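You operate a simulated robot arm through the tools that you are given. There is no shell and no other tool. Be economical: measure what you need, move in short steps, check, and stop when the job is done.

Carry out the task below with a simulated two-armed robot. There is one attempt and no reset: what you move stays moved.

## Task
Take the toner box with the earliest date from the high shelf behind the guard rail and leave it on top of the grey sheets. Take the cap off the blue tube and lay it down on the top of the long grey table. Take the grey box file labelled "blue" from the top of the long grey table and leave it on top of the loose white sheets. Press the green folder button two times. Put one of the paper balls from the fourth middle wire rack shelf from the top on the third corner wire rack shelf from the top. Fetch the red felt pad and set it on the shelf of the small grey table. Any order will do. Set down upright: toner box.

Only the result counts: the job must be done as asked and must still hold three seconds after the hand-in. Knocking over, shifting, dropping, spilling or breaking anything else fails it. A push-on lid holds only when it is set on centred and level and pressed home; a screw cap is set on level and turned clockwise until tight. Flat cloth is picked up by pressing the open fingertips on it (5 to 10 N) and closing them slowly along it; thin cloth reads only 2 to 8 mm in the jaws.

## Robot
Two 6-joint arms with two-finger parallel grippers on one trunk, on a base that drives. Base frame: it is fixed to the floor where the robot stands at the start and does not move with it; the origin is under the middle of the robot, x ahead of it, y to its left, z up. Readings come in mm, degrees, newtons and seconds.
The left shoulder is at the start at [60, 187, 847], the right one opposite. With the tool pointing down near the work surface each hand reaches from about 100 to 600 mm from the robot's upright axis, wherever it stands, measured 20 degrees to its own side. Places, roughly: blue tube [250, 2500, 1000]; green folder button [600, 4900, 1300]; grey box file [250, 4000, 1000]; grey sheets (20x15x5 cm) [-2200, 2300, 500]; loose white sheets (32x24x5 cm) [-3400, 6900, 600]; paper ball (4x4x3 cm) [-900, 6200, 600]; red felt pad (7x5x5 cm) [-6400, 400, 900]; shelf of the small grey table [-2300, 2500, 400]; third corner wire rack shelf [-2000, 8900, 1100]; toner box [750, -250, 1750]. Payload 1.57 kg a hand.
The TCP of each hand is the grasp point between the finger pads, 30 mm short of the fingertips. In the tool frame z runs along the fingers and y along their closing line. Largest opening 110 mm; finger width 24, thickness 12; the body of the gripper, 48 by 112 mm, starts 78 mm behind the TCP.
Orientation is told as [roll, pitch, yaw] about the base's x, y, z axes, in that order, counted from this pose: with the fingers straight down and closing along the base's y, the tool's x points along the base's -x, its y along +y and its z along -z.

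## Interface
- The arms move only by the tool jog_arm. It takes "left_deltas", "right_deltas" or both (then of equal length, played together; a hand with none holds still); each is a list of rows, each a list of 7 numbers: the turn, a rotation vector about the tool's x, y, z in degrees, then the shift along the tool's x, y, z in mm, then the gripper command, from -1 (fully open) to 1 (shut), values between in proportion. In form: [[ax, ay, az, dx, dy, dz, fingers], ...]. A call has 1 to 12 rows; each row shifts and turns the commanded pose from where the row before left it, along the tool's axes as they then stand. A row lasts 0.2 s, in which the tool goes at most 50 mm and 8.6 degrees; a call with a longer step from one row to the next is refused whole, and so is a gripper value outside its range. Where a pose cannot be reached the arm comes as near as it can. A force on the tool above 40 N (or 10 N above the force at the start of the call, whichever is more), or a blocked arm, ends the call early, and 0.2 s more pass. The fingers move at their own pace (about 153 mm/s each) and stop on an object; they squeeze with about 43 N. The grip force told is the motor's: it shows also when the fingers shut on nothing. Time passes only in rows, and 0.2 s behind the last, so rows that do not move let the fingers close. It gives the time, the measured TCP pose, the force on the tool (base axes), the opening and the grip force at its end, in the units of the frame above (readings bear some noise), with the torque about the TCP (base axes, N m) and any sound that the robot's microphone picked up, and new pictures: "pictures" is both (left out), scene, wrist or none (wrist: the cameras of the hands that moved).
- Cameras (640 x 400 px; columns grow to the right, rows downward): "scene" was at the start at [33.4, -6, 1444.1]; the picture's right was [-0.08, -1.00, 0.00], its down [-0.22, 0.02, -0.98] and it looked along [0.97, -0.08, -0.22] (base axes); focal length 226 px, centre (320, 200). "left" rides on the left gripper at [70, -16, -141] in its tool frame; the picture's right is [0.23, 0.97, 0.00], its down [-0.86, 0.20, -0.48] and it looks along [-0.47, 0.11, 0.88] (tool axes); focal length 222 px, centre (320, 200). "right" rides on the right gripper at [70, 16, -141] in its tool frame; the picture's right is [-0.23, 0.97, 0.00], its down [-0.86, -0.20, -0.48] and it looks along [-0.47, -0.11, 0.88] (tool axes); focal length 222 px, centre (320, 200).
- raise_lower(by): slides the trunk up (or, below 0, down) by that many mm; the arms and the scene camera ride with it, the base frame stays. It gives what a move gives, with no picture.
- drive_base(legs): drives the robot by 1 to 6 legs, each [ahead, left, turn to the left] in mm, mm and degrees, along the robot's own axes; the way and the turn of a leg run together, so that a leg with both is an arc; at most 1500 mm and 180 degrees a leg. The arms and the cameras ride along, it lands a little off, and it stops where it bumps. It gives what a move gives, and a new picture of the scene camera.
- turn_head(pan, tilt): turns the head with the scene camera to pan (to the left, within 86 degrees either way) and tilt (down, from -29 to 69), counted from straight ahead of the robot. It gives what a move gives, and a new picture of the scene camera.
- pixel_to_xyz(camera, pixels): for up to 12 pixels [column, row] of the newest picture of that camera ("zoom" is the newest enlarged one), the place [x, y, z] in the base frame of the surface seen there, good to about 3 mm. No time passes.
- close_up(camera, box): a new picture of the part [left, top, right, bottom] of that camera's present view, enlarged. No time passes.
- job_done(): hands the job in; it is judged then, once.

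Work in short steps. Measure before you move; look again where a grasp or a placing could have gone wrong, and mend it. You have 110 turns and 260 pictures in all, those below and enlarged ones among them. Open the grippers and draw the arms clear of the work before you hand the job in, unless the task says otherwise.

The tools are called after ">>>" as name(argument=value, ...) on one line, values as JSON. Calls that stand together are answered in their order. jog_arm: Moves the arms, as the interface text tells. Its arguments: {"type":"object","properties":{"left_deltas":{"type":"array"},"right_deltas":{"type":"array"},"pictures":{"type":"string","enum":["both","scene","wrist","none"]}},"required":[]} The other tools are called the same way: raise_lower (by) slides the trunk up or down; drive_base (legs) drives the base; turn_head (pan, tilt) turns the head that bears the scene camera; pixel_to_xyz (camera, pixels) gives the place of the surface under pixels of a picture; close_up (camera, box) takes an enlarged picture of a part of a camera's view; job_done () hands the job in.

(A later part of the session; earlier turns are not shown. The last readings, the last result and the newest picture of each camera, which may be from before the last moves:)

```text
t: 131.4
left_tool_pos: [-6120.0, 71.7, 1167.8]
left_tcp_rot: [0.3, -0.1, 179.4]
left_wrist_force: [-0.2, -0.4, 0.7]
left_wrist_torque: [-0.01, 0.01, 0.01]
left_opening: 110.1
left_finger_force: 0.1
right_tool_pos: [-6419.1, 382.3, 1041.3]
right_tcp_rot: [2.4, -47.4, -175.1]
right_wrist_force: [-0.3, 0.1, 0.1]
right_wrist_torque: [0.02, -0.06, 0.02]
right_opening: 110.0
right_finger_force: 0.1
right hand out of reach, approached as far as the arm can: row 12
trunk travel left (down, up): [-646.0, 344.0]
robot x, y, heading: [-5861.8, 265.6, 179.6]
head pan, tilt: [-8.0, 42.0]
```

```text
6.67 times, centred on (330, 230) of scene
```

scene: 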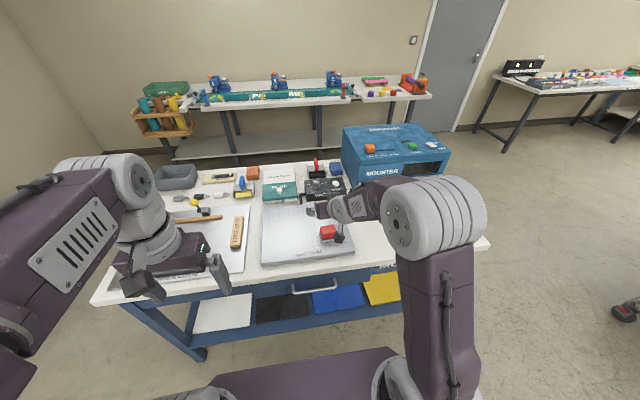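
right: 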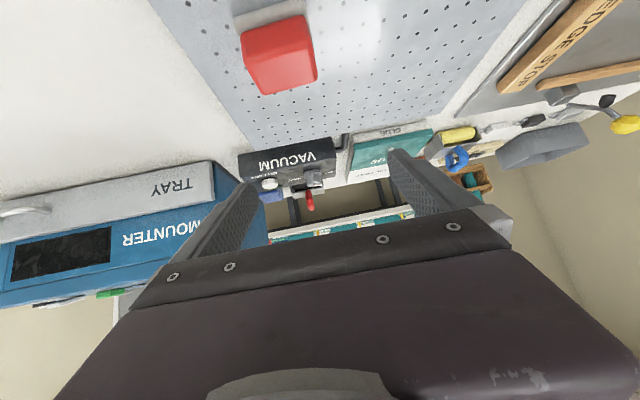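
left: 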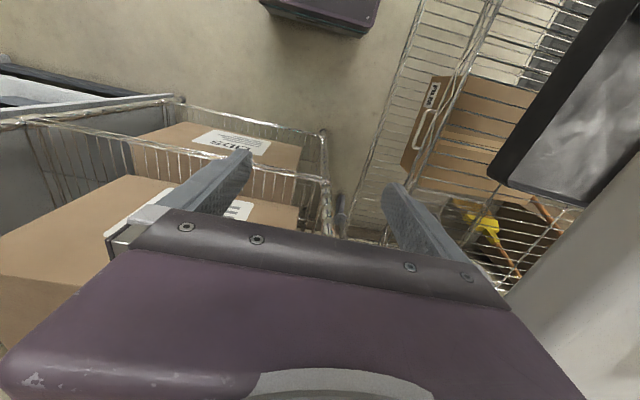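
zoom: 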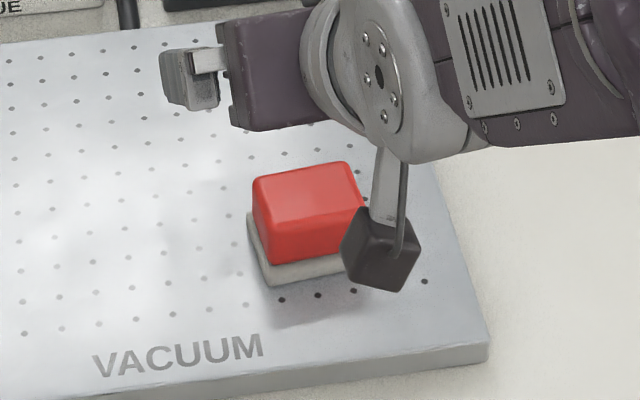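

Pitch joint near limit with arm low relative to shoulder. I raise the arm 90 mm and lower the trunk 120, and recheck.

>>> jog_arm(right_deltas=[[0, 0, 0, -34.5, 0, -29, -1], [0, 0, 0, -34.5, 0, -29, -1], [0, 0, 0, 0, 0, 0, -1]], pictures="none")

>>> raise_lower(by=-130)

>>> close_up(camera="right", box=[0, 0, 640, 400])

```text
t: 132.2
left_tool_pos: [-6120.4, 72.1, 1167.0]
left_tcp_rot: [0.2, 0.1, 179.4]
left_wrist_force: [0.2, -0.1, 0.2]
left_wrist_torque: [-0.02, 0.0, 0.0]
left_opening: 110.1
left_finger_force: 0.2
right_tool_pos: [-6422.8, 385.3, 1132.9]
right_tcp_rot: [2.4, -47.2, -175.0]
right_wrist_force: [-0.1, 0.1, 0.4]
right_wrist_torque: [-0.03, -0.02, 0.01]
right_opening: 110.0
right_finger_force: 0.0
trunk travel left (down, up): [-646.0, 344.0]
robot x, y, heading: [-5857.0, 267.5, 179.6]
head pan, tilt: [-8.0, 42.0]
```

```text
t: 133.8
left_tool_pos: [-6120.4, 71.6, 1038.2]
left_tcp_rot: [0.2, 0.0, 179.4]
left_wrist_force: [-0.5, -0.2, -0.1]
left_wrist_torque: [-0.01, 0.01, 0.0]
left_opening: 110.0
left_finger_force: 0.1
right_tool_pos: [-6422.8, 384.4, 1002.8]
right_tcp_rot: [2.4, -47.1, -175.0]
right_wrist_force: [-0.5, 0.3, -0.9]
right_wrist_torque: [-0.04, -0.02, 0.0]
right_opening: 110.2
right_finger_force: 0.0
trunk travel left (down, up): [-516.0, 474.0]
robot x, y, heading: [-5860.1, 265.4, 179.6]
head pan, tilt: [-8.0, 42.0]
```

```text
1.00 times, centred on (320, 200) of right (not enlarged: the box is as wide or as high as the picture)
```

zoom: 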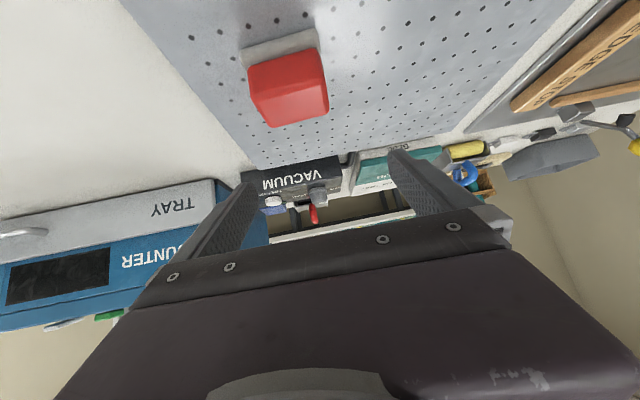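

Correct the small roll/pitch error and offset, then recheck the pose.

>>> jog_arm(right_deltas=[[2.4, -2.8, 0, 3, -6.5, -3.8, -1], [0, 0, 0, 0, 0, 0, -1]], pictures="none")

```text
t: 134.4
left_tool_pos: [-6120.7, 72.6, 1037.3]
left_tcp_rot: [0.1, 0.0, 179.4]
left_wrist_force: [-0.7, -0.7, 0.6]
left_wrist_torque: [0.0, 0.0, -0.02]
left_opening: 109.8
left_finger_force: 0.1
right_tool_pos: [-6418.0, 391.8, 1001.6]
right_tcp_rot: [0.0, -50.1, -175.1]
right_wrist_force: [0.0, -0.5, 0.0]
right_wrist_torque: [0.01, 0.02, 0.04]
right_opening: 110.0
right_finger_force: 0.0
trunk travel left (down, up): [-516.0, 474.0]
robot x, y, heading: [-5855.5, 269.8, 179.7]
head pan, tilt: [-8.0, 42.0]
```

Pose good. Lower the trunk 87 mm and grip.

>>> raise_lower(by=-87)

>>> jog_arm(right_deltas=[[0, 0, 0, 0, 0, 0, 0], [0, 0, 0, 0, 0, 0, 0.6], [0, 0, 0, 0, 0, 0, 1], [0, 0, 0, 0, 0, 0, 1]], pictures="wrist")

```text
t: 135.6
left_tool_pos: [-6119.6, 72.2, 950.5]
left_tcp_rot: [0.2, 0.0, 179.5]
left_wrist_force: [0.5, -0.7, 0.0]
left_wrist_torque: [-0.02, 0.02, 0.01]
left_opening: 110.0
left_finger_force: 0.1
right_tool_pos: [-6418.2, 393.1, 915.2]
right_tcp_rot: [0.1, -50.1, -175.0]
right_wrist_force: [-0.1, 0.3, 0.6]
right_wrist_torque: [0.01, 0.02, -0.02]
right_opening: 110.0
right_finger_force: 0.0
trunk travel left (down, up): [-429.0, 561.0]
robot x, y, heading: [-5859.8, 267.0, 179.3]
head pan, tilt: [-8.0, 42.0]
```

```text
t: 136.6
left_tool_pos: [-6120.3, 70.7, 950.2]
left_tcp_rot: [0.2, -0.1, 179.4]
left_wrist_force: [0.6, -0.7, -0.9]
left_wrist_torque: [-0.02, 0.03, -0.02]
left_opening: 109.9
left_finger_force: 0.1
right_tool_pos: [-6417.5, 393.4, 914.2]
right_tcp_rot: [-0.1, -50.1, -175.1]
right_wrist_force: [-0.8, 1.5, 0.7]
right_wrist_torque: [-0.02, -0.02, -0.01]
right_opening: 60.8
right_finger_force: 42.6
trunk travel left (down, up): [-429.0, 561.0]
robot x, y, heading: [-5856.9, 263.1, 179.7]
head pan, tilt: [-8.0, 42.0]
```

right: 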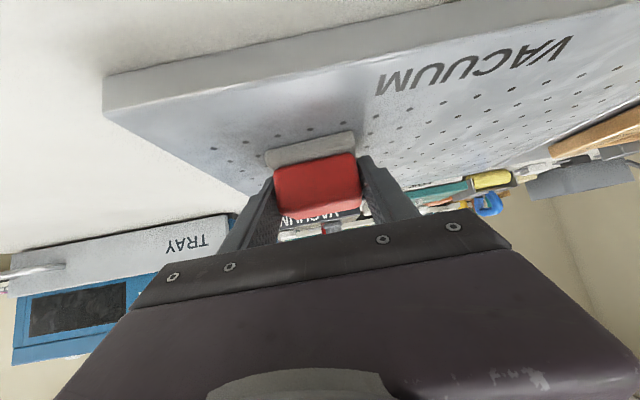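

Gripped. Lift and carry back to the small table.

>>> raise_lower(by=170)

>>> drive_base(legs=[[-560, 0, 0], [0, -1230, 0], [-1500, 0, 0], [-1450, 0, 0], [0, 0, -89]])

>>> turn_head(pan=-5, tilt=45)

```text
t: 138.5
left_tool_pos: [-6120.2, 71.7, 1121.0]
left_tcp_rot: [0.2, -0.1, 179.3]
left_wrist_force: [-0.3, -0.6, 0.0]
left_wrist_torque: [-0.02, 0.0, 0.03]
left_opening: 110.1
left_finger_force: 0.0
right_tool_pos: [-6418.1, 392.5, 1084.9]
right_tcp_rot: [-0.1, -50.1, -175.1]
right_wrist_force: [-0.3, -0.7, -0.3]
right_wrist_torque: [0.02, 0.02, -0.02]
right_opening: 60.7
right_finger_force: 43.3
trunk travel left (down, up): [-599.0, 391.0]
robot x, y, heading: [-5863.1, 267.8, 179.5]
head pan, tilt: [-8.0, 42.0]
```

```text
t: 165.0
left_tool_pos: [-2518.2, 1630.3, 1121.1]
left_tcp_rot: [0.2, 0.0, 89.0]
left_wrist_force: [-0.5, 1.0, 1.2]
left_wrist_torque: [-0.02, -0.02, -0.02]
left_opening: 110.1
left_finger_force: 0.1
right_tool_pos: [-2195.2, 1925.4, 1085.4]
right_tcp_rot: [0.0, -50.1, 94.4]
right_wrist_force: [0.4, 0.8, 0.2]
right_wrist_torque: [-0.02, 0.0, 0.0]
right_opening: 60.8
right_finger_force: 43.3
trunk travel left (down, up): [-599.0, 391.0]
robot x, y, heading: [-2322.0, 1372.9, 89.0]
head pan, tilt: [-8.0, 42.0]
```

scene: 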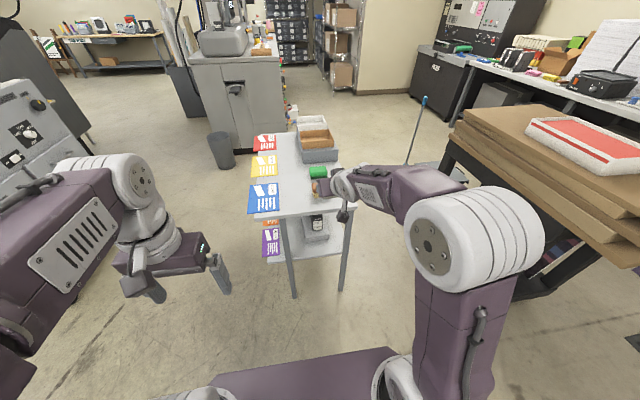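

```text
t: 165.7
left_tool_pos: [-2518.0, 1630.0, 1120.5]
left_tcp_rot: [0.3, 0.0, 88.9]
left_wrist_force: [1.0, -0.7, -0.1]
left_wrist_torque: [0.04, 0.02, -0.02]
left_opening: 110.1
left_finger_force: 0.1
right_tool_pos: [-2195.4, 1926.1, 1085.0]
right_tcp_rot: [-0.1, -50.2, 94.4]
right_wrist_force: [0.0, 0.4, -1.3]
right_wrist_torque: [0.02, -0.02, 0.0]
right_opening: 60.7
right_finger_force: 43.0
trunk travel left (down, up): [-599.0, 391.0]
robot x, y, heading: [-2328.0, 1366.2, 88.7]
head pan, tilt: [-5.0, 45.0]
```

scene: 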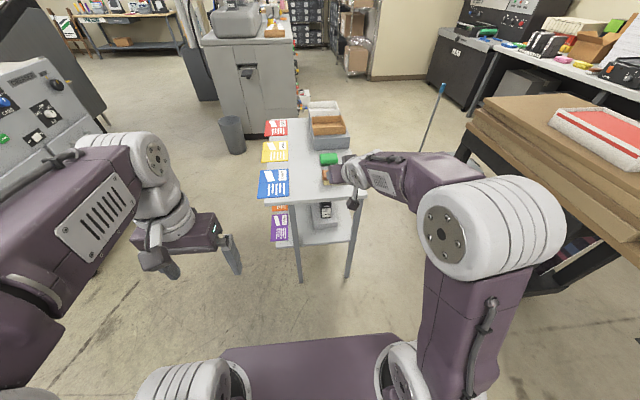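

At (−2195,1926). Lower the trunk in front of the table, aligning yaw.

>>> jog_arm(right_deltas=[[0, 0, 0, 0, 0, 0, 1], [3.8, 0, 3.2, 0, 0, 0, 1], [0, 0, 0, 0, 0, 0, 1]], pictures="none")

>>> raise_lower(by=-400)

>>> raise_lower(by=-165)

>>> close_up(camera="scene", box=[220, 100, 500, 300])

```text
t: 166.4
left_tool_pos: [-2519.8, 1630.7, 1121.0]
left_tcp_rot: [0.3, 0.0, 88.9]
left_wrist_force: [-0.1, 0.7, 0.2]
left_wrist_torque: [-0.01, 0.0, 0.01]
left_opening: 110.0
left_finger_force: 0.0
right_tool_pos: [-2193.0, 1925.4, 1085.4]
right_tcp_rot: [0.1, -50.1, 89.4]
right_wrist_force: [-0.6, 1.0, -0.2]
right_wrist_torque: [0.0, -0.01, 0.02]
right_opening: 60.6
right_finger_force: 43.1
trunk travel left (down, up): [-599.0, 391.0]
robot x, y, heading: [-2326.7, 1365.9, 88.9]
head pan, tilt: [-5.0, 45.0]
```

```text
t: 170.3
left_tool_pos: [-2517.9, 1630.0, 721.7]
left_tcp_rot: [0.2, -0.1, 88.9]
left_wrist_force: [0.3, 0.0, 0.1]
left_wrist_torque: [-0.01, -0.01, -0.05]
left_opening: 109.8
left_finger_force: 0.1
right_tool_pos: [-2194.5, 1925.6, 685.8]
right_tcp_rot: [0.0, -50.2, 89.4]
right_wrist_force: [-0.8, 0.1, -1.0]
right_wrist_torque: [-0.05, 0.03, 0.01]
right_opening: 60.7
right_finger_force: 42.6
trunk travel left (down, up): [-199.0, 791.0]
robot x, y, heading: [-2326.9, 1366.9, 88.6]
head pan, tilt: [-5.0, 45.0]
```

```text
t: 172.2
left_tool_pos: [-2518.5, 1630.0, 557.3]
left_tcp_rot: [0.2, 0.0, 88.9]
left_wrist_force: [0.7, -0.7, 0.8]
left_wrist_torque: [-0.02, 0.01, 0.02]
left_opening: 110.0
left_finger_force: 0.2
right_tool_pos: [-2195.1, 1924.7, 519.8]
right_tcp_rot: [0.1, -50.1, 89.4]
right_wrist_force: [-0.7, -0.8, -0.9]
right_wrist_torque: [0.0, -0.01, -0.01]
right_opening: 60.5
right_finger_force: 43.2
trunk travel left (down, up): [-34.0, 956.0]
robot x, y, heading: [-2326.8, 1370.3, 89.0]
head pan, tilt: [-5.0, 45.0]
```

```text
2.00 times, centred on (360, 200) of scene
```

zoom: 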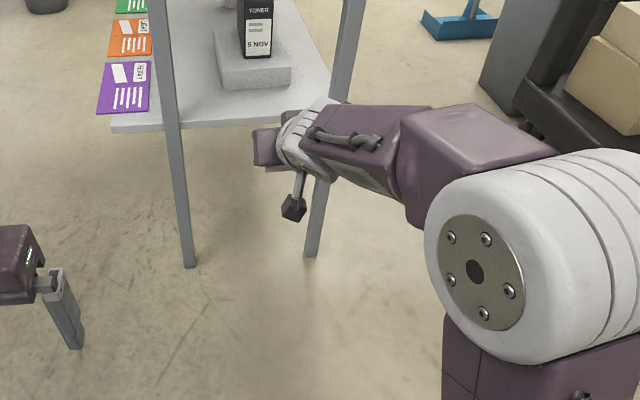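

Measure the shelf front edge and the sheet front precisely.

>>> pixel_to_xyz(camera="zoom", pixels=[[220, 125], [220, 118], [260, 116], [250, 88], [250, 97], [150, 130], [180, 120], [260, 40], [420, 115], [500, 130]])

```text
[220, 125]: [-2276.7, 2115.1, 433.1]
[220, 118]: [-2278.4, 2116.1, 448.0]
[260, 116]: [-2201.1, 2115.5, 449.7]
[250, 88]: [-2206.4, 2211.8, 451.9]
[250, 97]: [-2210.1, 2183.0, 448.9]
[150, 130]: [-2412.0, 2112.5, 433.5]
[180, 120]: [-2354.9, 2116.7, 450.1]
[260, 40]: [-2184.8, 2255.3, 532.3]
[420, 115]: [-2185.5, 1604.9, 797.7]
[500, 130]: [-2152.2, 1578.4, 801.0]
```

Shelf edge y 2115, sheets from 2212; target TCP y ≈2162. Drive ahead 230.

>>> drive_base(legs=[[225, 0, 0.5]])

>>> close_up(camera="right", box=[0, 0, 640, 400])

```text
t: 173.9
left_tool_pos: [-2518.9, 1849.6, 555.9]
left_tcp_rot: [0.2, 0.0, 89.8]
left_wrist_force: [0.1, -0.6, 0.1]
left_wrist_torque: [0.02, -0.01, -0.01]
left_opening: 110.2
left_finger_force: 0.2
right_tool_pos: [-2201.3, 2151.6, 520.4]
right_tcp_rot: [0.0, -50.2, 90.3]
right_wrist_force: [0.0, -1.3, -0.6]
right_wrist_torque: [-0.01, -0.04, 0.03]
right_opening: 60.7
right_finger_force: 42.8
trunk travel left (down, up): [-34.0, 956.0]
robot x, y, heading: [-2318.1, 1591.3, 89.8]
head pan, tilt: [-5.0, 45.0]
```

scene: 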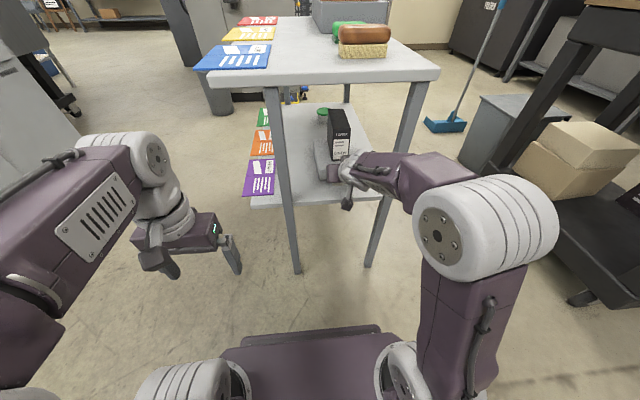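

```text
1.00 times, centred on (320, 200) of right (not enlarged: the box is as wide or as high as the picture)
```

zoom: 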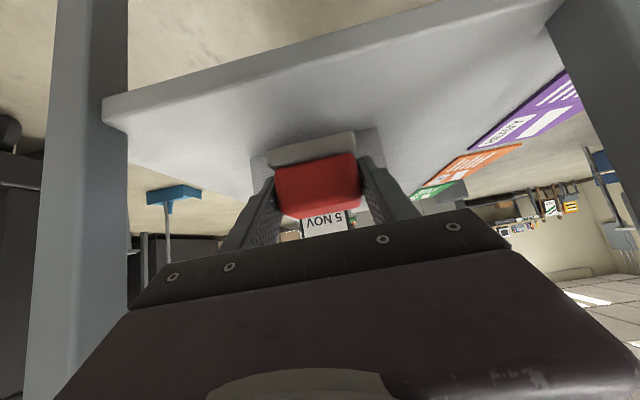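

Shift 9 mm forward and lower: 12 by arm and 20 by trunk.

>>> jog_arm(right_deltas=[[0, 0, 0, -5.8, 0, 6.9, 1], [0, 0, 0, 9.2, 0, 7.7, 1], [0, 0, 0, 0, 0, 0, 1]], pictures="none")

>>> raise_lower(by=-22)

```text
t: 174.7
left_tool_pos: [-2520.2, 1850.4, 556.3]
left_tcp_rot: [0.2, 0.0, 89.7]
left_wrist_force: [0.3, -0.2, -0.1]
left_wrist_torque: [0.0, 0.02, 0.01]
left_opening: 110.0
left_finger_force: 0.2
right_tool_pos: [-2200.2, 2160.4, 506.8]
right_tcp_rot: [0.1, -50.1, 90.4]
right_wrist_force: [0.0, 0.6, 0.1]
right_wrist_torque: [0.01, 0.0, -0.01]
right_opening: 60.6
right_finger_force: 42.4
trunk travel left (down, up): [-34.0, 956.0]
robot x, y, heading: [-2320.3, 1593.2, 89.6]
head pan, tilt: [-5.0, 45.0]
```

```text
t: 175.3
left_tool_pos: [-2519.4, 1850.6, 534.0]
left_tcp_rot: [0.2, -0.1, 89.8]
left_wrist_force: [-1.2, -0.4, 0.4]
left_wrist_torque: [0.02, -0.04, 0.01]
left_opening: 110.1
left_finger_force: 0.1
right_tool_pos: [-2201.5, 2159.2, 484.9]
right_tcp_rot: [0.1, -50.1, 90.4]
right_wrist_force: [0.0, 0.7, -0.2]
right_wrist_torque: [0.01, 0.02, -0.04]
right_opening: 60.7
right_finger_force: 42.9
trunk travel left (down, up): [-12.0, 978.0]
robot x, y, heading: [-2326.2, 1597.6, 89.8]
head pan, tilt: [-5.0, 45.0]
```

Lower 3 mm more, check contact, then open.

>>> raise_lower(by=-3)

>>> jog_arm(right_deltas=[[0, 0, 0, 0, 0, 0, 0.3], [0, 0, 0, 0, 0, 0, -0.3], [0, 0, 0, 0, 0, 0, -0.8], [0, 0, 0, 0, 0, 0, -0.8]], pictures="wrist")

```text
t: 175.9
left_tool_pos: [-2520.0, 1849.4, 530.6]
left_tcp_rot: [0.2, 0.0, 89.8]
left_wrist_force: [-1.0, 0.0, -0.6]
left_wrist_torque: [-0.02, -0.03, 0.03]
left_opening: 110.0
left_finger_force: 0.1
right_tool_pos: [-2199.9, 2160.4, 483.9]
right_tcp_rot: [0.0, -50.3, 90.3]
right_wrist_force: [1.6, 0.8, 9.2]
right_wrist_torque: [-0.16, -0.03, 0.04]
right_opening: 60.3
right_finger_force: 43.2
trunk travel left (down, up): [-9.0, 981.0]
robot x, y, heading: [-2325.5, 1594.0, 89.7]
head pan, tilt: [-5.0, 45.0]
```

```text
t: 176.9
left_tool_pos: [-2519.4, 1850.0, 531.7]
left_tcp_rot: [0.2, -0.1, 89.8]
left_wrist_force: [-0.1, -0.6, -0.3]
left_wrist_torque: [0.01, 0.0, 0.02]
left_opening: 110.0
left_finger_force: 0.1
right_tool_pos: [-2200.9, 2160.5, 482.1]
right_tcp_rot: [0.2, -50.1, 90.3]
right_wrist_force: [0.2, -0.2, 0.4]
right_wrist_torque: [0.01, 0.01, 0.03]
right_opening: 99.0
right_finger_force: 0.0
trunk travel left (down, up): [-9.0, 981.0]
robot x, y, heading: [-2323.4, 1590.5, 89.7]
head pan, tilt: [-5.0, 45.0]
```

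right: 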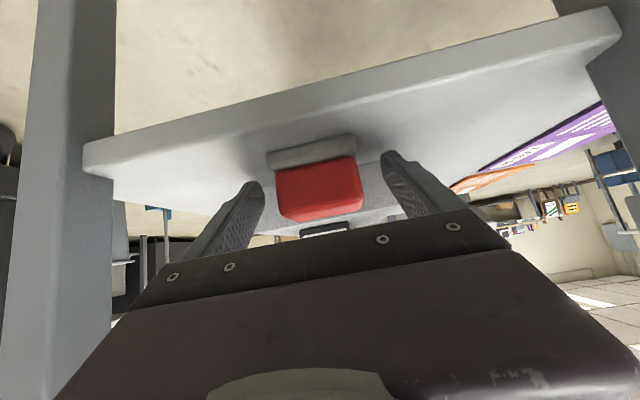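

Pad rests on the shelf. Back off 170, raise, and fold the right hand to fingers-down.

>>> drive_base(legs=[[-170, 0, 0]])

>>> raise_lower(by=400)

>>> jog_arm(right_deltas=[[0, 8.33, 0, 29, 0, -34, -1], [0, 8.33, 0, 33, 0, -29, -1], [0, 8.33, 0, 37, 0, -24, -1], [0, 8.33, 0, 40, 0, -18, -1], [0, 8.33, 0, 43, 0, -12, -1], [0, 8.33, 0, 44, 0, -6, -1], [0, 0, 0, 10, 0, 0, -1]], pictures="none")

```text
t: 178.3
left_tool_pos: [-2521.4, 1680.0, 531.9]
left_tcp_rot: [0.2, 0.1, 90.1]
left_wrist_force: [-0.2, -0.3, 1.0]
left_wrist_torque: [0.08, 0.01, -0.01]
left_opening: 109.9
left_finger_force: 0.1
right_tool_pos: [-2204.1, 1990.8, 482.2]
right_tcp_rot: [0.1, -50.1, 90.7]
right_wrist_force: [-0.4, 0.4, 0.5]
right_wrist_torque: [0.03, 0.01, 0.02]
right_opening: 99.0
right_finger_force: 0.1
trunk travel left (down, up): [-9.0, 981.0]
robot x, y, heading: [-2321.8, 1422.7, 90.4]
head pan, tilt: [-5.0, 45.0]
```

scene: 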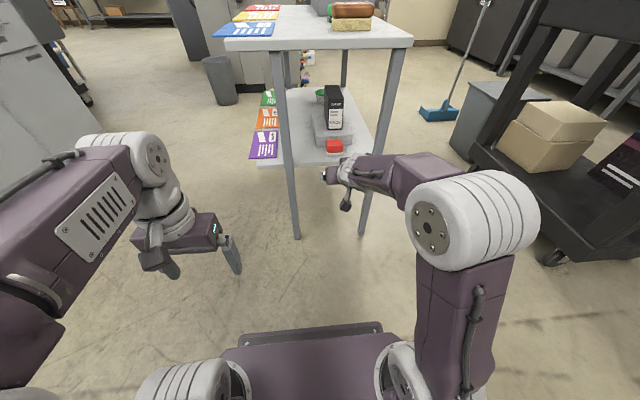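

```text
t: 182.2
left_tool_pos: [-2521.6, 1678.5, 930.9]
left_tcp_rot: [0.2, 0.0, 90.1]
left_wrist_force: [0.2, -0.3, -0.1]
left_wrist_torque: [0.03, 0.03, 0.02]
left_opening: 109.7
left_finger_force: 0.1
right_tool_pos: [-2205.5, 1990.6, 882.7]
right_tcp_rot: [0.1, -50.0, 90.7]
right_wrist_force: [-0.3, 0.1, 0.7]
right_wrist_torque: [0.0, 0.03, -0.01]
right_opening: 98.9
right_finger_force: 0.0
trunk travel left (down, up): [-409.0, 581.0]
robot x, y, heading: [-2323.0, 1423.6, 90.4]
head pan, tilt: [-5.0, 45.0]
```

```text
t: 183.8
left_tool_pos: [-2520.9, 1678.5, 930.4]
left_tcp_rot: [0.2, -0.1, 90.1]
left_wrist_force: [-0.8, -0.3, -0.4]
left_wrist_torque: [0.0, 0.01, 0.02]
left_opening: 109.9
left_finger_force: 0.0
right_tool_pos: [-2201.9, 1713.0, 879.0]
right_tcp_rot: [0.0, 0.0, 90.7]
right_wrist_force: [1.3, -0.3, -0.7]
right_wrist_torque: [-0.03, 0.01, -0.01]
right_opening: 110.0
right_finger_force: 0.0
trunk travel left (down, up): [-409.0, 581.0]
robot x, y, heading: [-2323.8, 1418.4, 90.4]
head pan, tilt: [-5.0, 45.0]
```

Pad and toner both in place. Now drive around the dark cart to the blue tube on the long table.

>>> drive_base(legs=[[0, 0, -90.4], [500, 0, 0], [0, -320, 0], [1450, 0, 0], [0, 1270, 0]])

>>> turn_head(pan=5, tilt=30)

```text
t: 196.8
left_tool_pos: [-541.9, 1211.4, 931.7]
left_tcp_rot: [0.2, -0.1, -4.2]
left_wrist_force: [0.4, -0.6, -0.1]
left_wrist_torque: [0.02, -0.02, 0.01]
left_opening: 109.8
left_finger_force: 0.2
right_tool_pos: [-542.9, 891.8, 881.4]
right_tcp_rot: [0.0, 1.2, -3.4]
right_wrist_force: [-18.9, 1.7, 5.8]
right_wrist_torque: [-0.36, -3.41, 0.03]
right_opening: 110.1
right_finger_force: 0.1
trunk travel left (down, up): [-409.0, 581.0]
robot x, y, heading: [-815.1, 1031.5, -3.8]
head pan, tilt: [-5.0, 45.0]
stopped in leg 4: the force on the tool passed its limit at 206 N (the readings are from after the stop); the commanded pose is now the measured one
```

scene: 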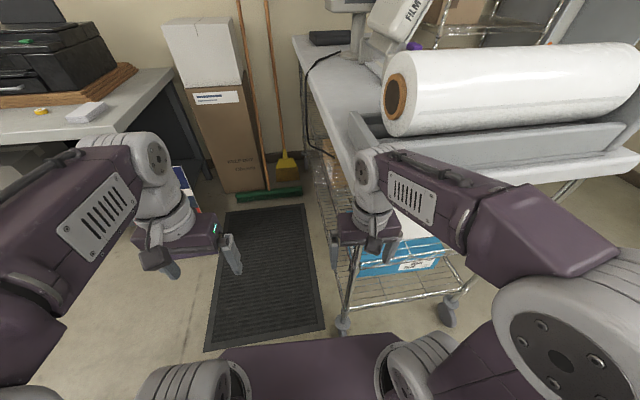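

```text
t: 197.6
left_tool_pos: [-543.3, 1212.4, 932.1]
left_tcp_rot: [0.3, -0.1, -4.1]
left_wrist_force: [0.7, -1.0, -0.7]
left_wrist_torque: [0.01, 0.02, -0.03]
left_opening: 110.0
left_finger_force: 0.0
right_tool_pos: [-541.6, 890.7, 880.4]
right_tcp_rot: [0.0, 1.1, -3.4]
right_wrist_force: [-22.1, 2.0, 6.9]
right_wrist_torque: [-0.33, -3.89, 0.06]
right_opening: 110.3
right_finger_force: 0.1
trunk travel left (down, up): [-409.0, 581.0]
robot x, y, heading: [-808.7, 1036.0, -4.1]
head pan, tilt: [5.0, 30.0]
```

scene: 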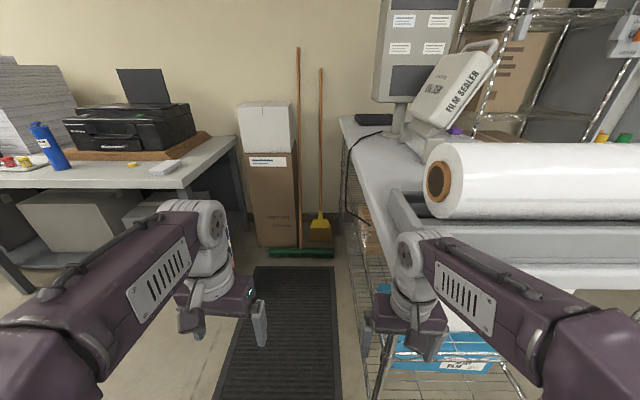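

The right hand touched the film-sealer table; back off, go around it with more clearance.

>>> drive_base(legs=[[-90, 0, 0], [0, 230, 4], [530, 0, 0], [0, 1080, 0]])

>>> turn_head(pan=-5, tilt=32)

```text
t: 207.9
left_tool_pos: [-126.7, 2560.2, 929.7]
left_tcp_rot: [0.1, 0.1, 0.8]
left_wrist_force: [-0.7, 0.5, -0.1]
left_wrist_torque: [-0.01, -0.01, -0.02]
left_opening: 110.2
left_finger_force: 0.0
right_tool_pos: [-100.0, 2241.5, 879.3]
right_tcp_rot: [0.0, 1.4, 1.6]
right_wrist_force: [0.2, -1.2, 0.5]
right_wrist_torque: [-0.03, 0.01, -0.03]
right_opening: 109.9
right_finger_force: 0.0
trunk travel left (down, up): [-409.0, 581.0]
robot x, y, heading: [-379.8, 2360.1, 0.7]
head pan, tilt: [5.0, 30.0]
```

scene: 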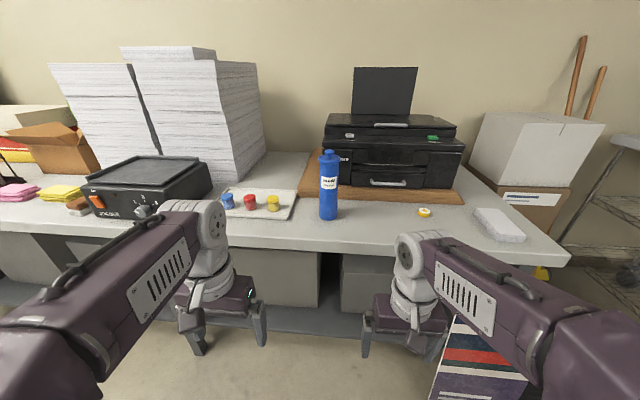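

```text
t: 208.6
left_tool_pos: [-127.7, 2560.4, 930.5]
left_tcp_rot: [0.2, 0.2, 0.8]
left_wrist_force: [-0.3, 0.6, -0.4]
left_wrist_torque: [-0.01, -0.01, -0.03]
left_opening: 110.2
left_finger_force: 0.2
right_tool_pos: [-99.6, 2241.1, 878.0]
right_tcp_rot: [0.0, 1.3, 1.7]
right_wrist_force: [0.1, -0.1, -0.1]
right_wrist_torque: [0.0, 0.02, -0.02]
right_opening: 110.2
right_finger_force: 0.1
trunk travel left (down, up): [-409.0, 581.0]
robot x, y, heading: [-381.6, 2360.4, 0.9]
head pan, tilt: [-5.0, 32.0]
```

scene: 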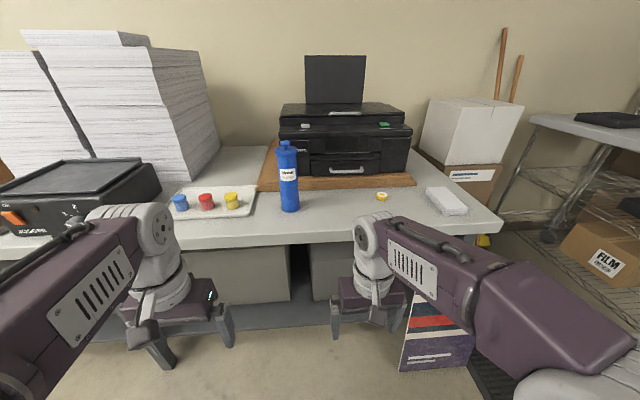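

The blue tube stands at (288,180). Zoom and measure.

>>> close_up(camera="scene", box=[250, 130, 330, 220])

>>> pixel_to_xyz(camera="scene", pixels=[[287, 143], [287, 151], [287, 158], [289, 175], [289, 205], [297, 185], [281, 185], [300, 225], [335, 215], [355, 220], [230, 232], [448, 195]])

```text
4.44 times, centred on (290, 175) of scene
```

zoom: 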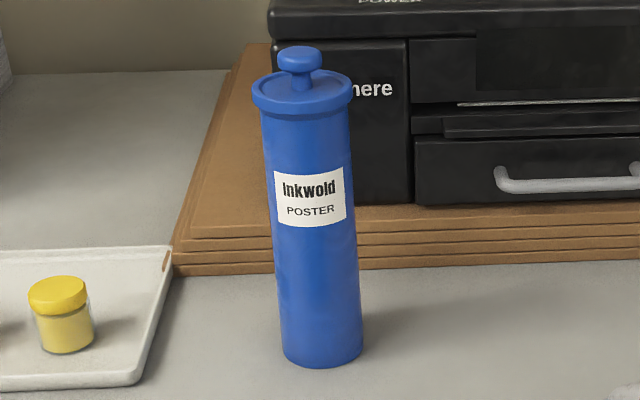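

```text
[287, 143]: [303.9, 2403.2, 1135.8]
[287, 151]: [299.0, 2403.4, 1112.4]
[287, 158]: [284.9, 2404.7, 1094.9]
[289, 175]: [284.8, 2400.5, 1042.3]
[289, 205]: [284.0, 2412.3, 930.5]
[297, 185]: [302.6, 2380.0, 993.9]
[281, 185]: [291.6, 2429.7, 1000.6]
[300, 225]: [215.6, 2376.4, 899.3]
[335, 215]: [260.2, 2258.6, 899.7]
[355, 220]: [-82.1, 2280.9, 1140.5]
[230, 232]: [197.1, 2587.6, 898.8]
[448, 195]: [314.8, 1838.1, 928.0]
```

Tube center ≈(309,2404), z 900–1115, knob top 1140. Plan: left hand holds the body from the front, right hand pulls the cap by its knob from above. Raise, drive closer, then pre-position both hands.

>>> raise_lower(by=190)

>>> drive_base(legs=[[190, 0, -0.7]])

>>> jog_arm(right_deltas=[[0, -1.3, 0, 0, 0, -43, -1], [0, 0, 0, 0, 0, -43, -1], [0, 0, 0, 0, 0, -43, -1], [0, 0, 0, -30, 27, 0, -0.4], [0, 0, 0, -30, 27, 0, -0.4], [0, 0, 0, -30, 27, 0, -0.4], [0, 0, 0, -30, 27, 0, -0.4], [0, 0, 0, -30, 27, 0, -0.4], [0, 0, 0, -30, 22, 0, -0.4], [0, 0, 0, 0, 0, 0, -0.4], [0, 0, 0, 0, 0, 0, -0.4], [0, 0, 0, 0, 0, 0, -0.4]], left_deltas=[[0, -8.57, 0, 0, 0, 0, -1], [0, -8.57, 0, 0, 0, 0, -1], [0, -8.57, 0, 0, 0, 0, -1], [0, -8.57, 0, 0, 0, 0, -1], [0, -8.57, 0, 0, 0, 0, -1], [0, -8.57, 0, 0, 0, 0, -1], [0, -8.57, 0, 0, 0, 0, -1], [0, 0, 0, 14.7, -31, 28.6, -1], [0, 0, 0, 14.7, -31, 28.6, -1], [0, 0, 0, 14.7, -31, 28.6, -1], [0, 0, 0, 14.7, -31, 28.6, -1], [0, 0, 0, 14.7, -31, 28.6, -1]], pictures="both")

```text
t: 210.7
left_tool_pos: [-127.5, 2562.0, 1121.1]
left_tcp_rot: [0.2, 0.2, 0.7]
left_wrist_force: [0.1, 0.2, -0.5]
left_wrist_torque: [0.01, 0.0, 0.01]
left_opening: 110.2
left_finger_force: 0.2
right_tool_pos: [-99.2, 2242.5, 1068.8]
right_tcp_rot: [-0.1, 1.4, 1.7]
right_wrist_force: [-0.1, -0.3, -0.4]
right_wrist_torque: [0.03, -0.02, 0.05]
right_opening: 109.8
right_finger_force: 0.0
trunk travel left (down, up): [-599.0, 391.0]
robot x, y, heading: [-383.3, 2356.2, 0.9]
head pan, tilt: [-5.0, 32.0]
```

```text
t: 212.2
left_tool_pos: [65.6, 2559.3, 1119.6]
left_tcp_rot: [0.2, 0.2, 0.0]
left_wrist_force: [0.4, 0.2, 0.1]
left_wrist_torque: [-0.01, -0.01, -0.04]
left_opening: 109.7
left_finger_force: 0.1
right_tool_pos: [88.5, 2239.5, 1067.7]
right_tcp_rot: [0.0, 1.4, 0.9]
right_wrist_force: [-0.2, 0.5, -0.5]
right_wrist_torque: [-0.01, 0.01, 0.02]
right_opening: 110.1
right_finger_force: 0.1
trunk travel left (down, up): [-599.0, 391.0]
robot x, y, heading: [-195.2, 2362.4, -0.2]
head pan, tilt: [-5.0, 32.0]
```

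scene: 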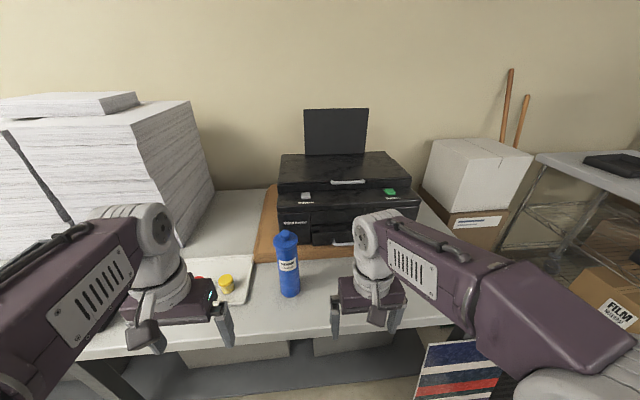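

```text
t: 214.8
left_tool_pos: [272.9, 2552.0, 1034.2]
left_tcp_rot: [-2.1, -55.1, -0.3]
left_wrist_force: [-0.5, -0.3, 0.0]
left_wrist_torque: [-0.01, -0.01, 0.0]
left_opening: 110.2
left_finger_force: 0.1
left hand out of reach, approached as far as the arm can: row 1, 2, 3, 4, 5, 6, 7, 8, 9, 10, 11, 12
right_tool_pos: [238.1, 2381.5, 1161.3]
right_tcp_rot: [0.1, 0.0, 0.9]
right_wrist_force: [0.0, -0.4, 0.5]
right_wrist_torque: [-0.04, 0.01, -0.01]
right_opening: 77.0
right_finger_force: 0.1
right hand out of reach, approached as far as the arm can: row 8, 9
trunk travel left (down, up): [-599.0, 391.0]
robot x, y, heading: [-194.5, 2365.0, 0.2]
head pan, tilt: [-5.0, 32.0]
```

scene: 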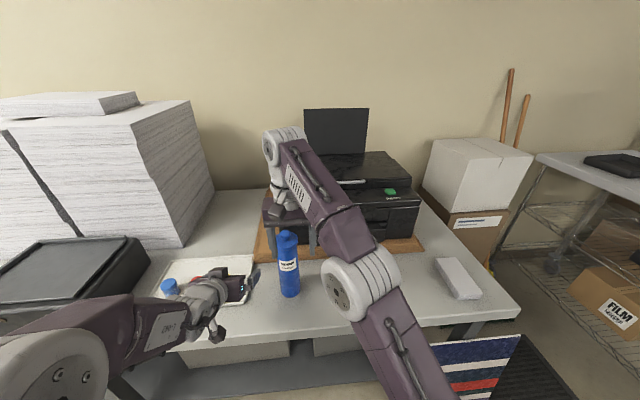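
right: 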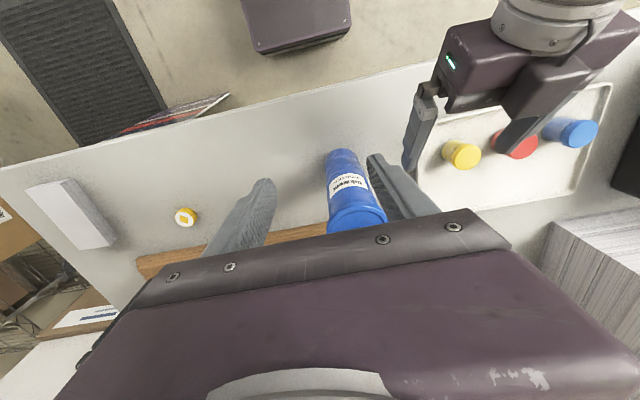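
left: 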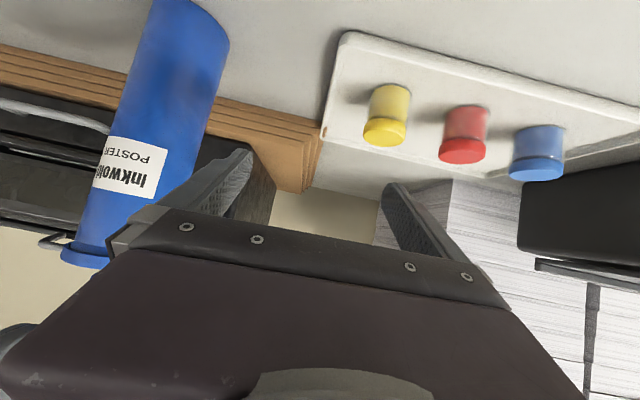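

Left is too folded in this pose. Better: left hand grips the tube from its left side (yaw −90°). First raise the trunk 140 and measure the neighbouring stack.

>>> pixel_to_xyz(camera="scene", pixels=[[183, 245], [190, 110], [130, 230], [205, 180], [145, 240], [60, 120], [235, 280], [90, 245]])

>>> raise_lower(by=150)

```text
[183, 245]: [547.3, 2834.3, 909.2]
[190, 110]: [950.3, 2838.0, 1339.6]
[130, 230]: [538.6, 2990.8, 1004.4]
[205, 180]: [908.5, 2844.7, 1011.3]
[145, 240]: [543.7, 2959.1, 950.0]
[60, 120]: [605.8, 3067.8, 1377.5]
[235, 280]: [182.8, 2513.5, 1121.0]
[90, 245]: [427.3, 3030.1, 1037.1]
```

```text
t: 216.6
left_tool_pos: [270.5, 2552.0, 1183.1]
left_tcp_rot: [-2.0, -55.1, -0.4]
left_wrist_force: [0.3, -0.6, 0.7]
left_wrist_torque: [0.0, 0.03, -0.01]
left_opening: 110.1
left_finger_force: 0.1
right_tool_pos: [237.6, 2382.2, 1310.6]
right_tcp_rot: [0.1, 0.0, 0.9]
right_wrist_force: [-0.3, 0.0, 0.6]
right_wrist_torque: [-0.01, 0.04, -0.02]
right_opening: 77.0
right_finger_force: 0.0
trunk travel left (down, up): [-749.0, 241.0]
robot x, y, heading: [-191.1, 2358.2, 0.1]
head pan, tilt: [-5.0, 32.0]
```

Area is clear above. Rotate the left hand to point right (yaw −90°), and bring the right hand above the knob.

>>> jog_arm(left_deltas=[[6.7, 0, 4.69, 0, 0, 0, -1], [6.7, 0, 4.69, 0, 0, 0, -1], [6.7, 0, 4.69, 0, 0, 0, -1], [6.7, 0, 4.69, 0, 0, 0, -1], [6.7, 0, 4.69, 0, 0, 0, -1], [6.7, 0, 4.69, 0, 0, 0, -1], [6.7, 0, 4.69, 0, 0, 0, -1], [6.7, 0, 4.69, 0, 0, 0, -1], [6.7, 0, 4.69, 0, 0, 0, -1], [6.7, 0, 4.69, 0, 0, 0, -1], [6.7, 0, 4.69, 0, 0, 0, -1], [0, 0, 0, 0, 0, 0, -1]], right_deltas=[[0, 0, 0, -24, 7.4, 37, -0.4], [0, 0, 0, -24, 7.4, 37, -0.4], [0, 0, 0, -24, 7.4, 37, -0.4], [0, 0, 0, 0, 0, 0, -0.4], [0, 0, 0, 0, 0, 0, -0.4], [0, 0, 0, 0, 0, 0, -0.4], [0, 0, 0, 0, 0, 0, -0.4], [0, 0, 0, 0, 0, 0, -0.4], [0, 0, 0, 0, 0, 0, -0.4], [0, 0, 0, 0, 0, 0, -0.4], [0, 0, 0, 0, 0, 0, -0.4], [0, 0, 0, 0, 0, 0, -0.4]], pictures="both")

```text
t: 219.2
left_tool_pos: [270.3, 2553.4, 1182.6]
left_tcp_rot: [0.1, -56.2, -92.4]
left_wrist_force: [0.0, 0.1, -0.5]
left_wrist_torque: [-0.02, 0.0, -0.01]
left_opening: 110.0
left_finger_force: 0.0
right_tool_pos: [305.4, 2401.0, 1201.7]
right_tcp_rot: [0.2, -0.1, 0.9]
right_wrist_force: [0.9, -0.7, 0.6]
right_wrist_torque: [-0.01, 0.0, 0.02]
right_opening: 76.9
right_finger_force: 0.0
trunk travel left (down, up): [-749.0, 241.0]
robot x, y, heading: [-193.5, 2360.3, 0.3]
head pan, tilt: [-5.0, 32.0]
```

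scene: 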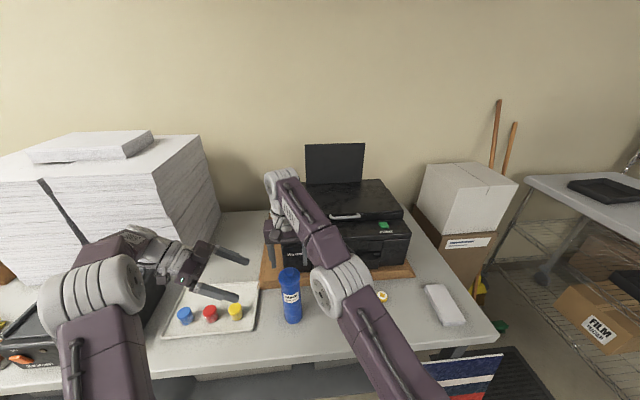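
right: 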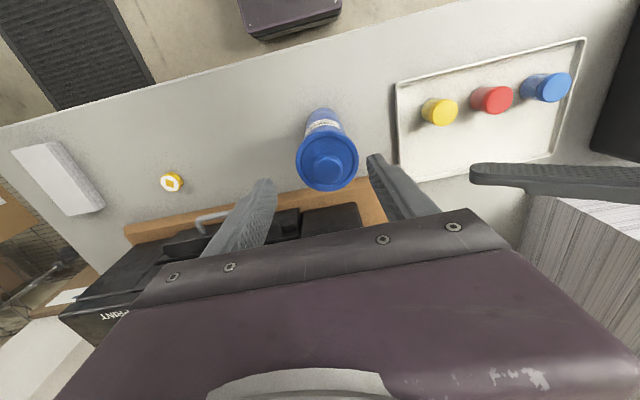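
left: 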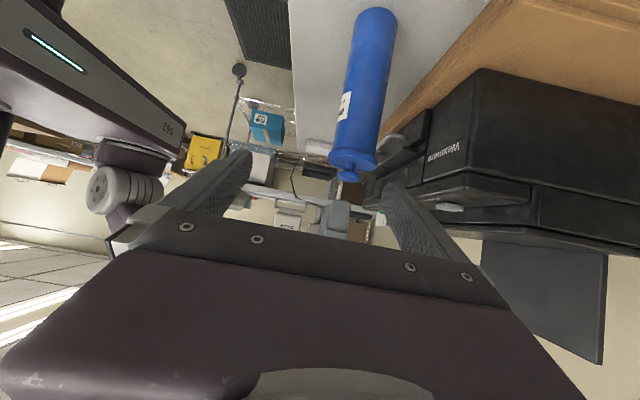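

Knob ≈(310,2406). Left moves to straddle the tube at z≈1043; right fine-aligns.

>>> jog_arm(left_deltas=[[0, 0, 0, 16, 22.5, 23.5, -1], [0, 0, 0, 16, 22.5, 23.5, -1], [0, 0, 0, 0, 0, 38, -1], [0, 0, 0, 0, 0, 38, -1], [0, 0, 0, 0, 0, 38, -1], [0, 0, 0, 0, 0, 38, -1]], right_deltas=[[0, 0, 0, -4.5, 5, 0, -0.4], [0, 0, 0, 0, 0, 0, -0.4], [0, 0, 0, 0, 0, 0, -0.4], [0, 0, 0, 0, 0, 0, -0.4], [0, 0, 0, 0, 0, 0, -0.4], [0, 0, 0, 0, 0, 0, -0.4]], pictures="both")

```text
t: 220.6
left_tool_pos: [311.5, 2402.2, 1048.0]
left_tcp_rot: [0.3, -56.1, -92.3]
left_wrist_force: [0.7, -0.3, 0.3]
left_wrist_torque: [0.0, 0.01, 0.01]
left_opening: 110.1
left_finger_force: 0.0
right_tool_pos: [306.1, 2399.5, 1201.0]
right_tcp_rot: [0.2, -0.2, 1.0]
right_wrist_force: [0.3, -0.4, -1.3]
right_wrist_torque: [-0.01, -0.02, -0.02]
right_opening: 77.1
right_finger_force: 0.1
right hand out of reach, approached as far as the arm can: row 1
trunk travel left (down, up): [-749.0, 241.0]
robot x, y, heading: [-192.5, 2360.8, -0.0]
head pan, tilt: [-5.0, 32.0]
```

scene: 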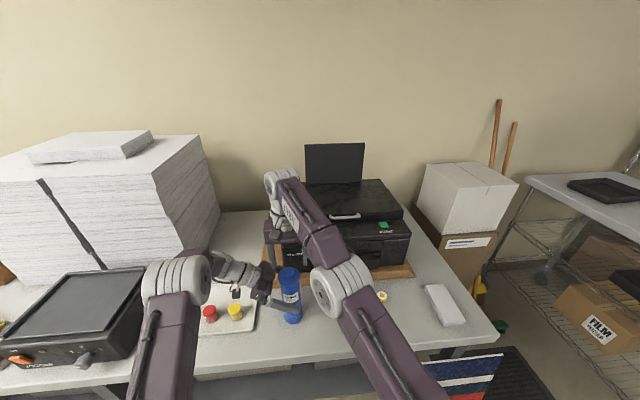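
right: 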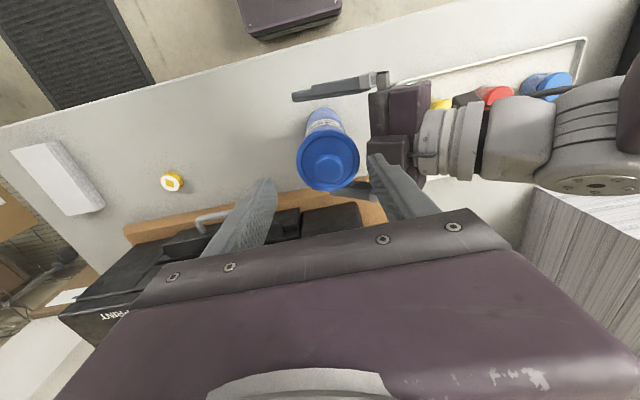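
left: 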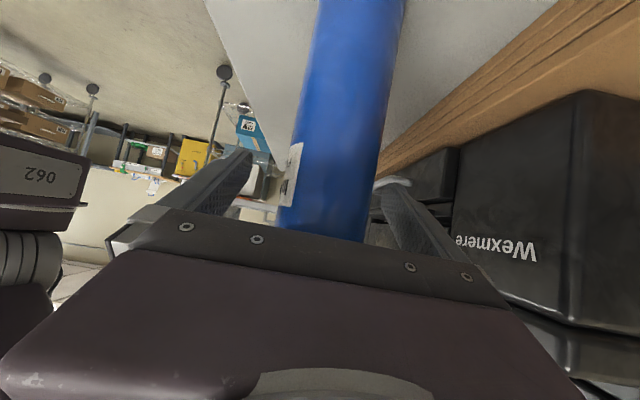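

Tube is between the left fingers. Close left, then lower the right onto the knob and close.

>>> jog_arm(left_deltas=[[0, 0, 0, 0, 0, 0, 0], [0, 0, 0, 0, 0, 0, 0.5], [0, 0, 0, 0, 0, 0, 1], [0, 0, 0, 0, 0, 0, 1], [0, 0, 0, 0, 0, 0, 1], [0, 0, 0, 0, 0, 0, 1], [0, 0, 0, 0, 0, 0, 1], [0, 0, 0, 0, 0, 0, 1], [0, 0, 0, 0, 0, 0, 1]], right_deltas=[[0, 0, 0, 0, 0, 0, -0.4], [0, 0, 0, 0, 0, 0, -0.4], [0, 0, 0, 0, 0, 0, -0.4], [0, 0, 0, 0, 0, 20, -0.4], [0, 0, 0, -4, 5, 20, -0.4], [0, 0, 0, 0, 0, 14, -0.4], [0, 0, 0, 0, 0, 0, 0.5], [0, 0, 0, 0, 0, 0, 1], [0, 0, 0, 0, 0, 0, 1]], pictures="both")

```text
t: 221.9
left_tool_pos: [312.8, 2404.4, 1046.3]
left_tcp_rot: [0.4, -56.0, -91.7]
left_wrist_force: [2.2, 3.8, 1.2]
left_wrist_torque: [-0.84, 0.28, -0.02]
left_opening: 62.1
left_finger_force: 43.4
right_tool_pos: [310.4, 2409.8, 1165.3]
right_tcp_rot: [0.6, -0.7, 0.9]
right_wrist_force: [-0.6, -4.9, 5.5]
right_wrist_torque: [0.18, -0.06, 0.0]
right_opening: 73.2
right_finger_force: 0.1
trunk travel left (down, up): [-749.0, 241.0]
robot x, y, heading: [-192.6, 2361.9, -0.1]
head pan, tilt: [-5.0, 32.0]
stopped in row 6 (right hand): the force on the tool passed its limit at 58 N (the readings are from after the stop); the commanded pose is now the measured one
```

scene: 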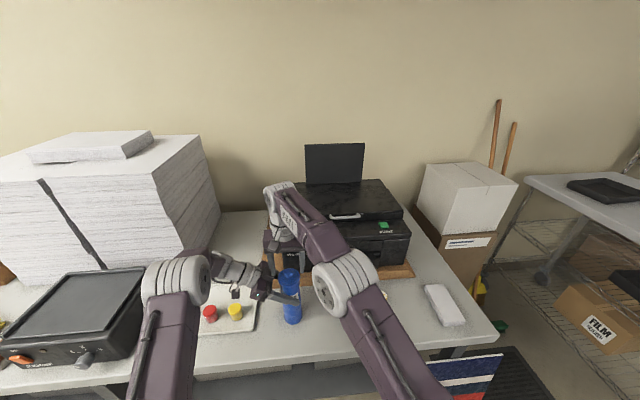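
right: 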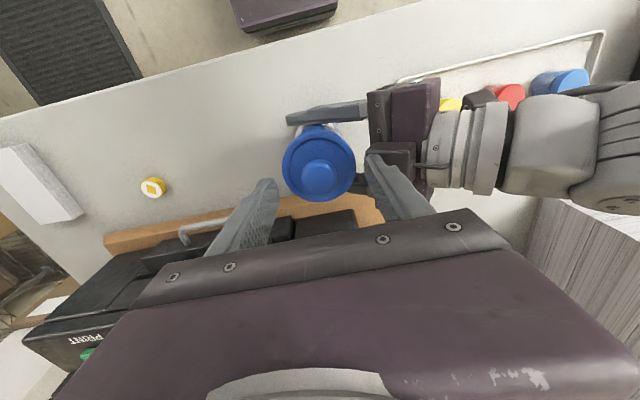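
left: 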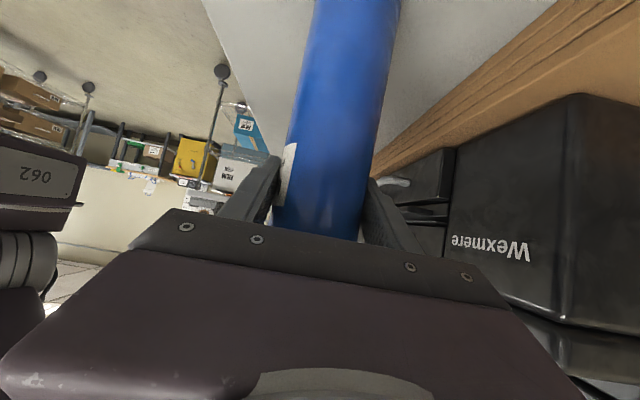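

The wide-open right finger touched the left gripper. Raise 15, narrow to ~45 mm, descend to 1147 and close; knob is centred (320,175).

>>> jog_arm(right_deltas=[[0, 0, 0, 0, -2, -15, -0.4], [0, 0, 0, 0, 0, 0, 0.2], [0, 0, 0, 0, 0, 0, 0.2], [0, 0, 0, 0, 0, 17, 0.2], [0, 0, 0, 0, 0, 16, 0.2], [0, 0, 0, 0, 0, 0, 0.6], [0, 0, 0, 0, 0, 0, 1], [0, 0, 0, 0, 0, 0, 1]], pictures="wrist")

```text
t: 223.7
left_tool_pos: [314.1, 2404.8, 1045.9]
left_tcp_rot: [0.4, -56.2, -91.9]
left_wrist_force: [8.3, -8.0, 4.8]
left_wrist_torque: [0.77, -0.22, 0.0]
left_opening: 62.0
left_finger_force: 43.3
right_tool_pos: [310.9, 2406.5, 1146.3]
right_tcp_rot: [0.9, -0.7, 1.0]
right_wrist_force: [-2.6, 8.5, 12.7]
right_wrist_torque: [0.13, 0.07, 0.0]
right_opening: 27.0
right_finger_force: 37.2
trunk travel left (down, up): [-749.0, 241.0]
robot x, y, heading: [-190.3, 2362.3, 0.1]
head pan, tilt: [-5.0, 32.0]
```

right: 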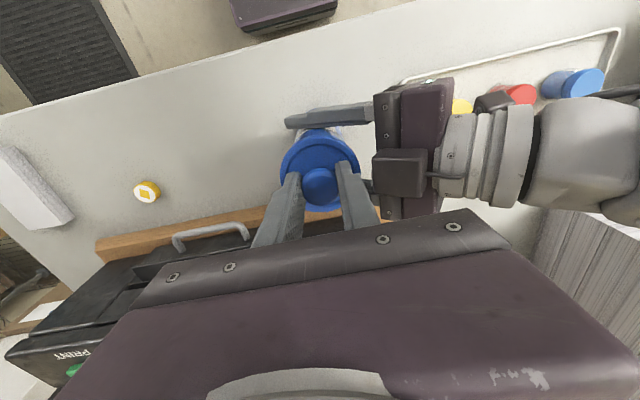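

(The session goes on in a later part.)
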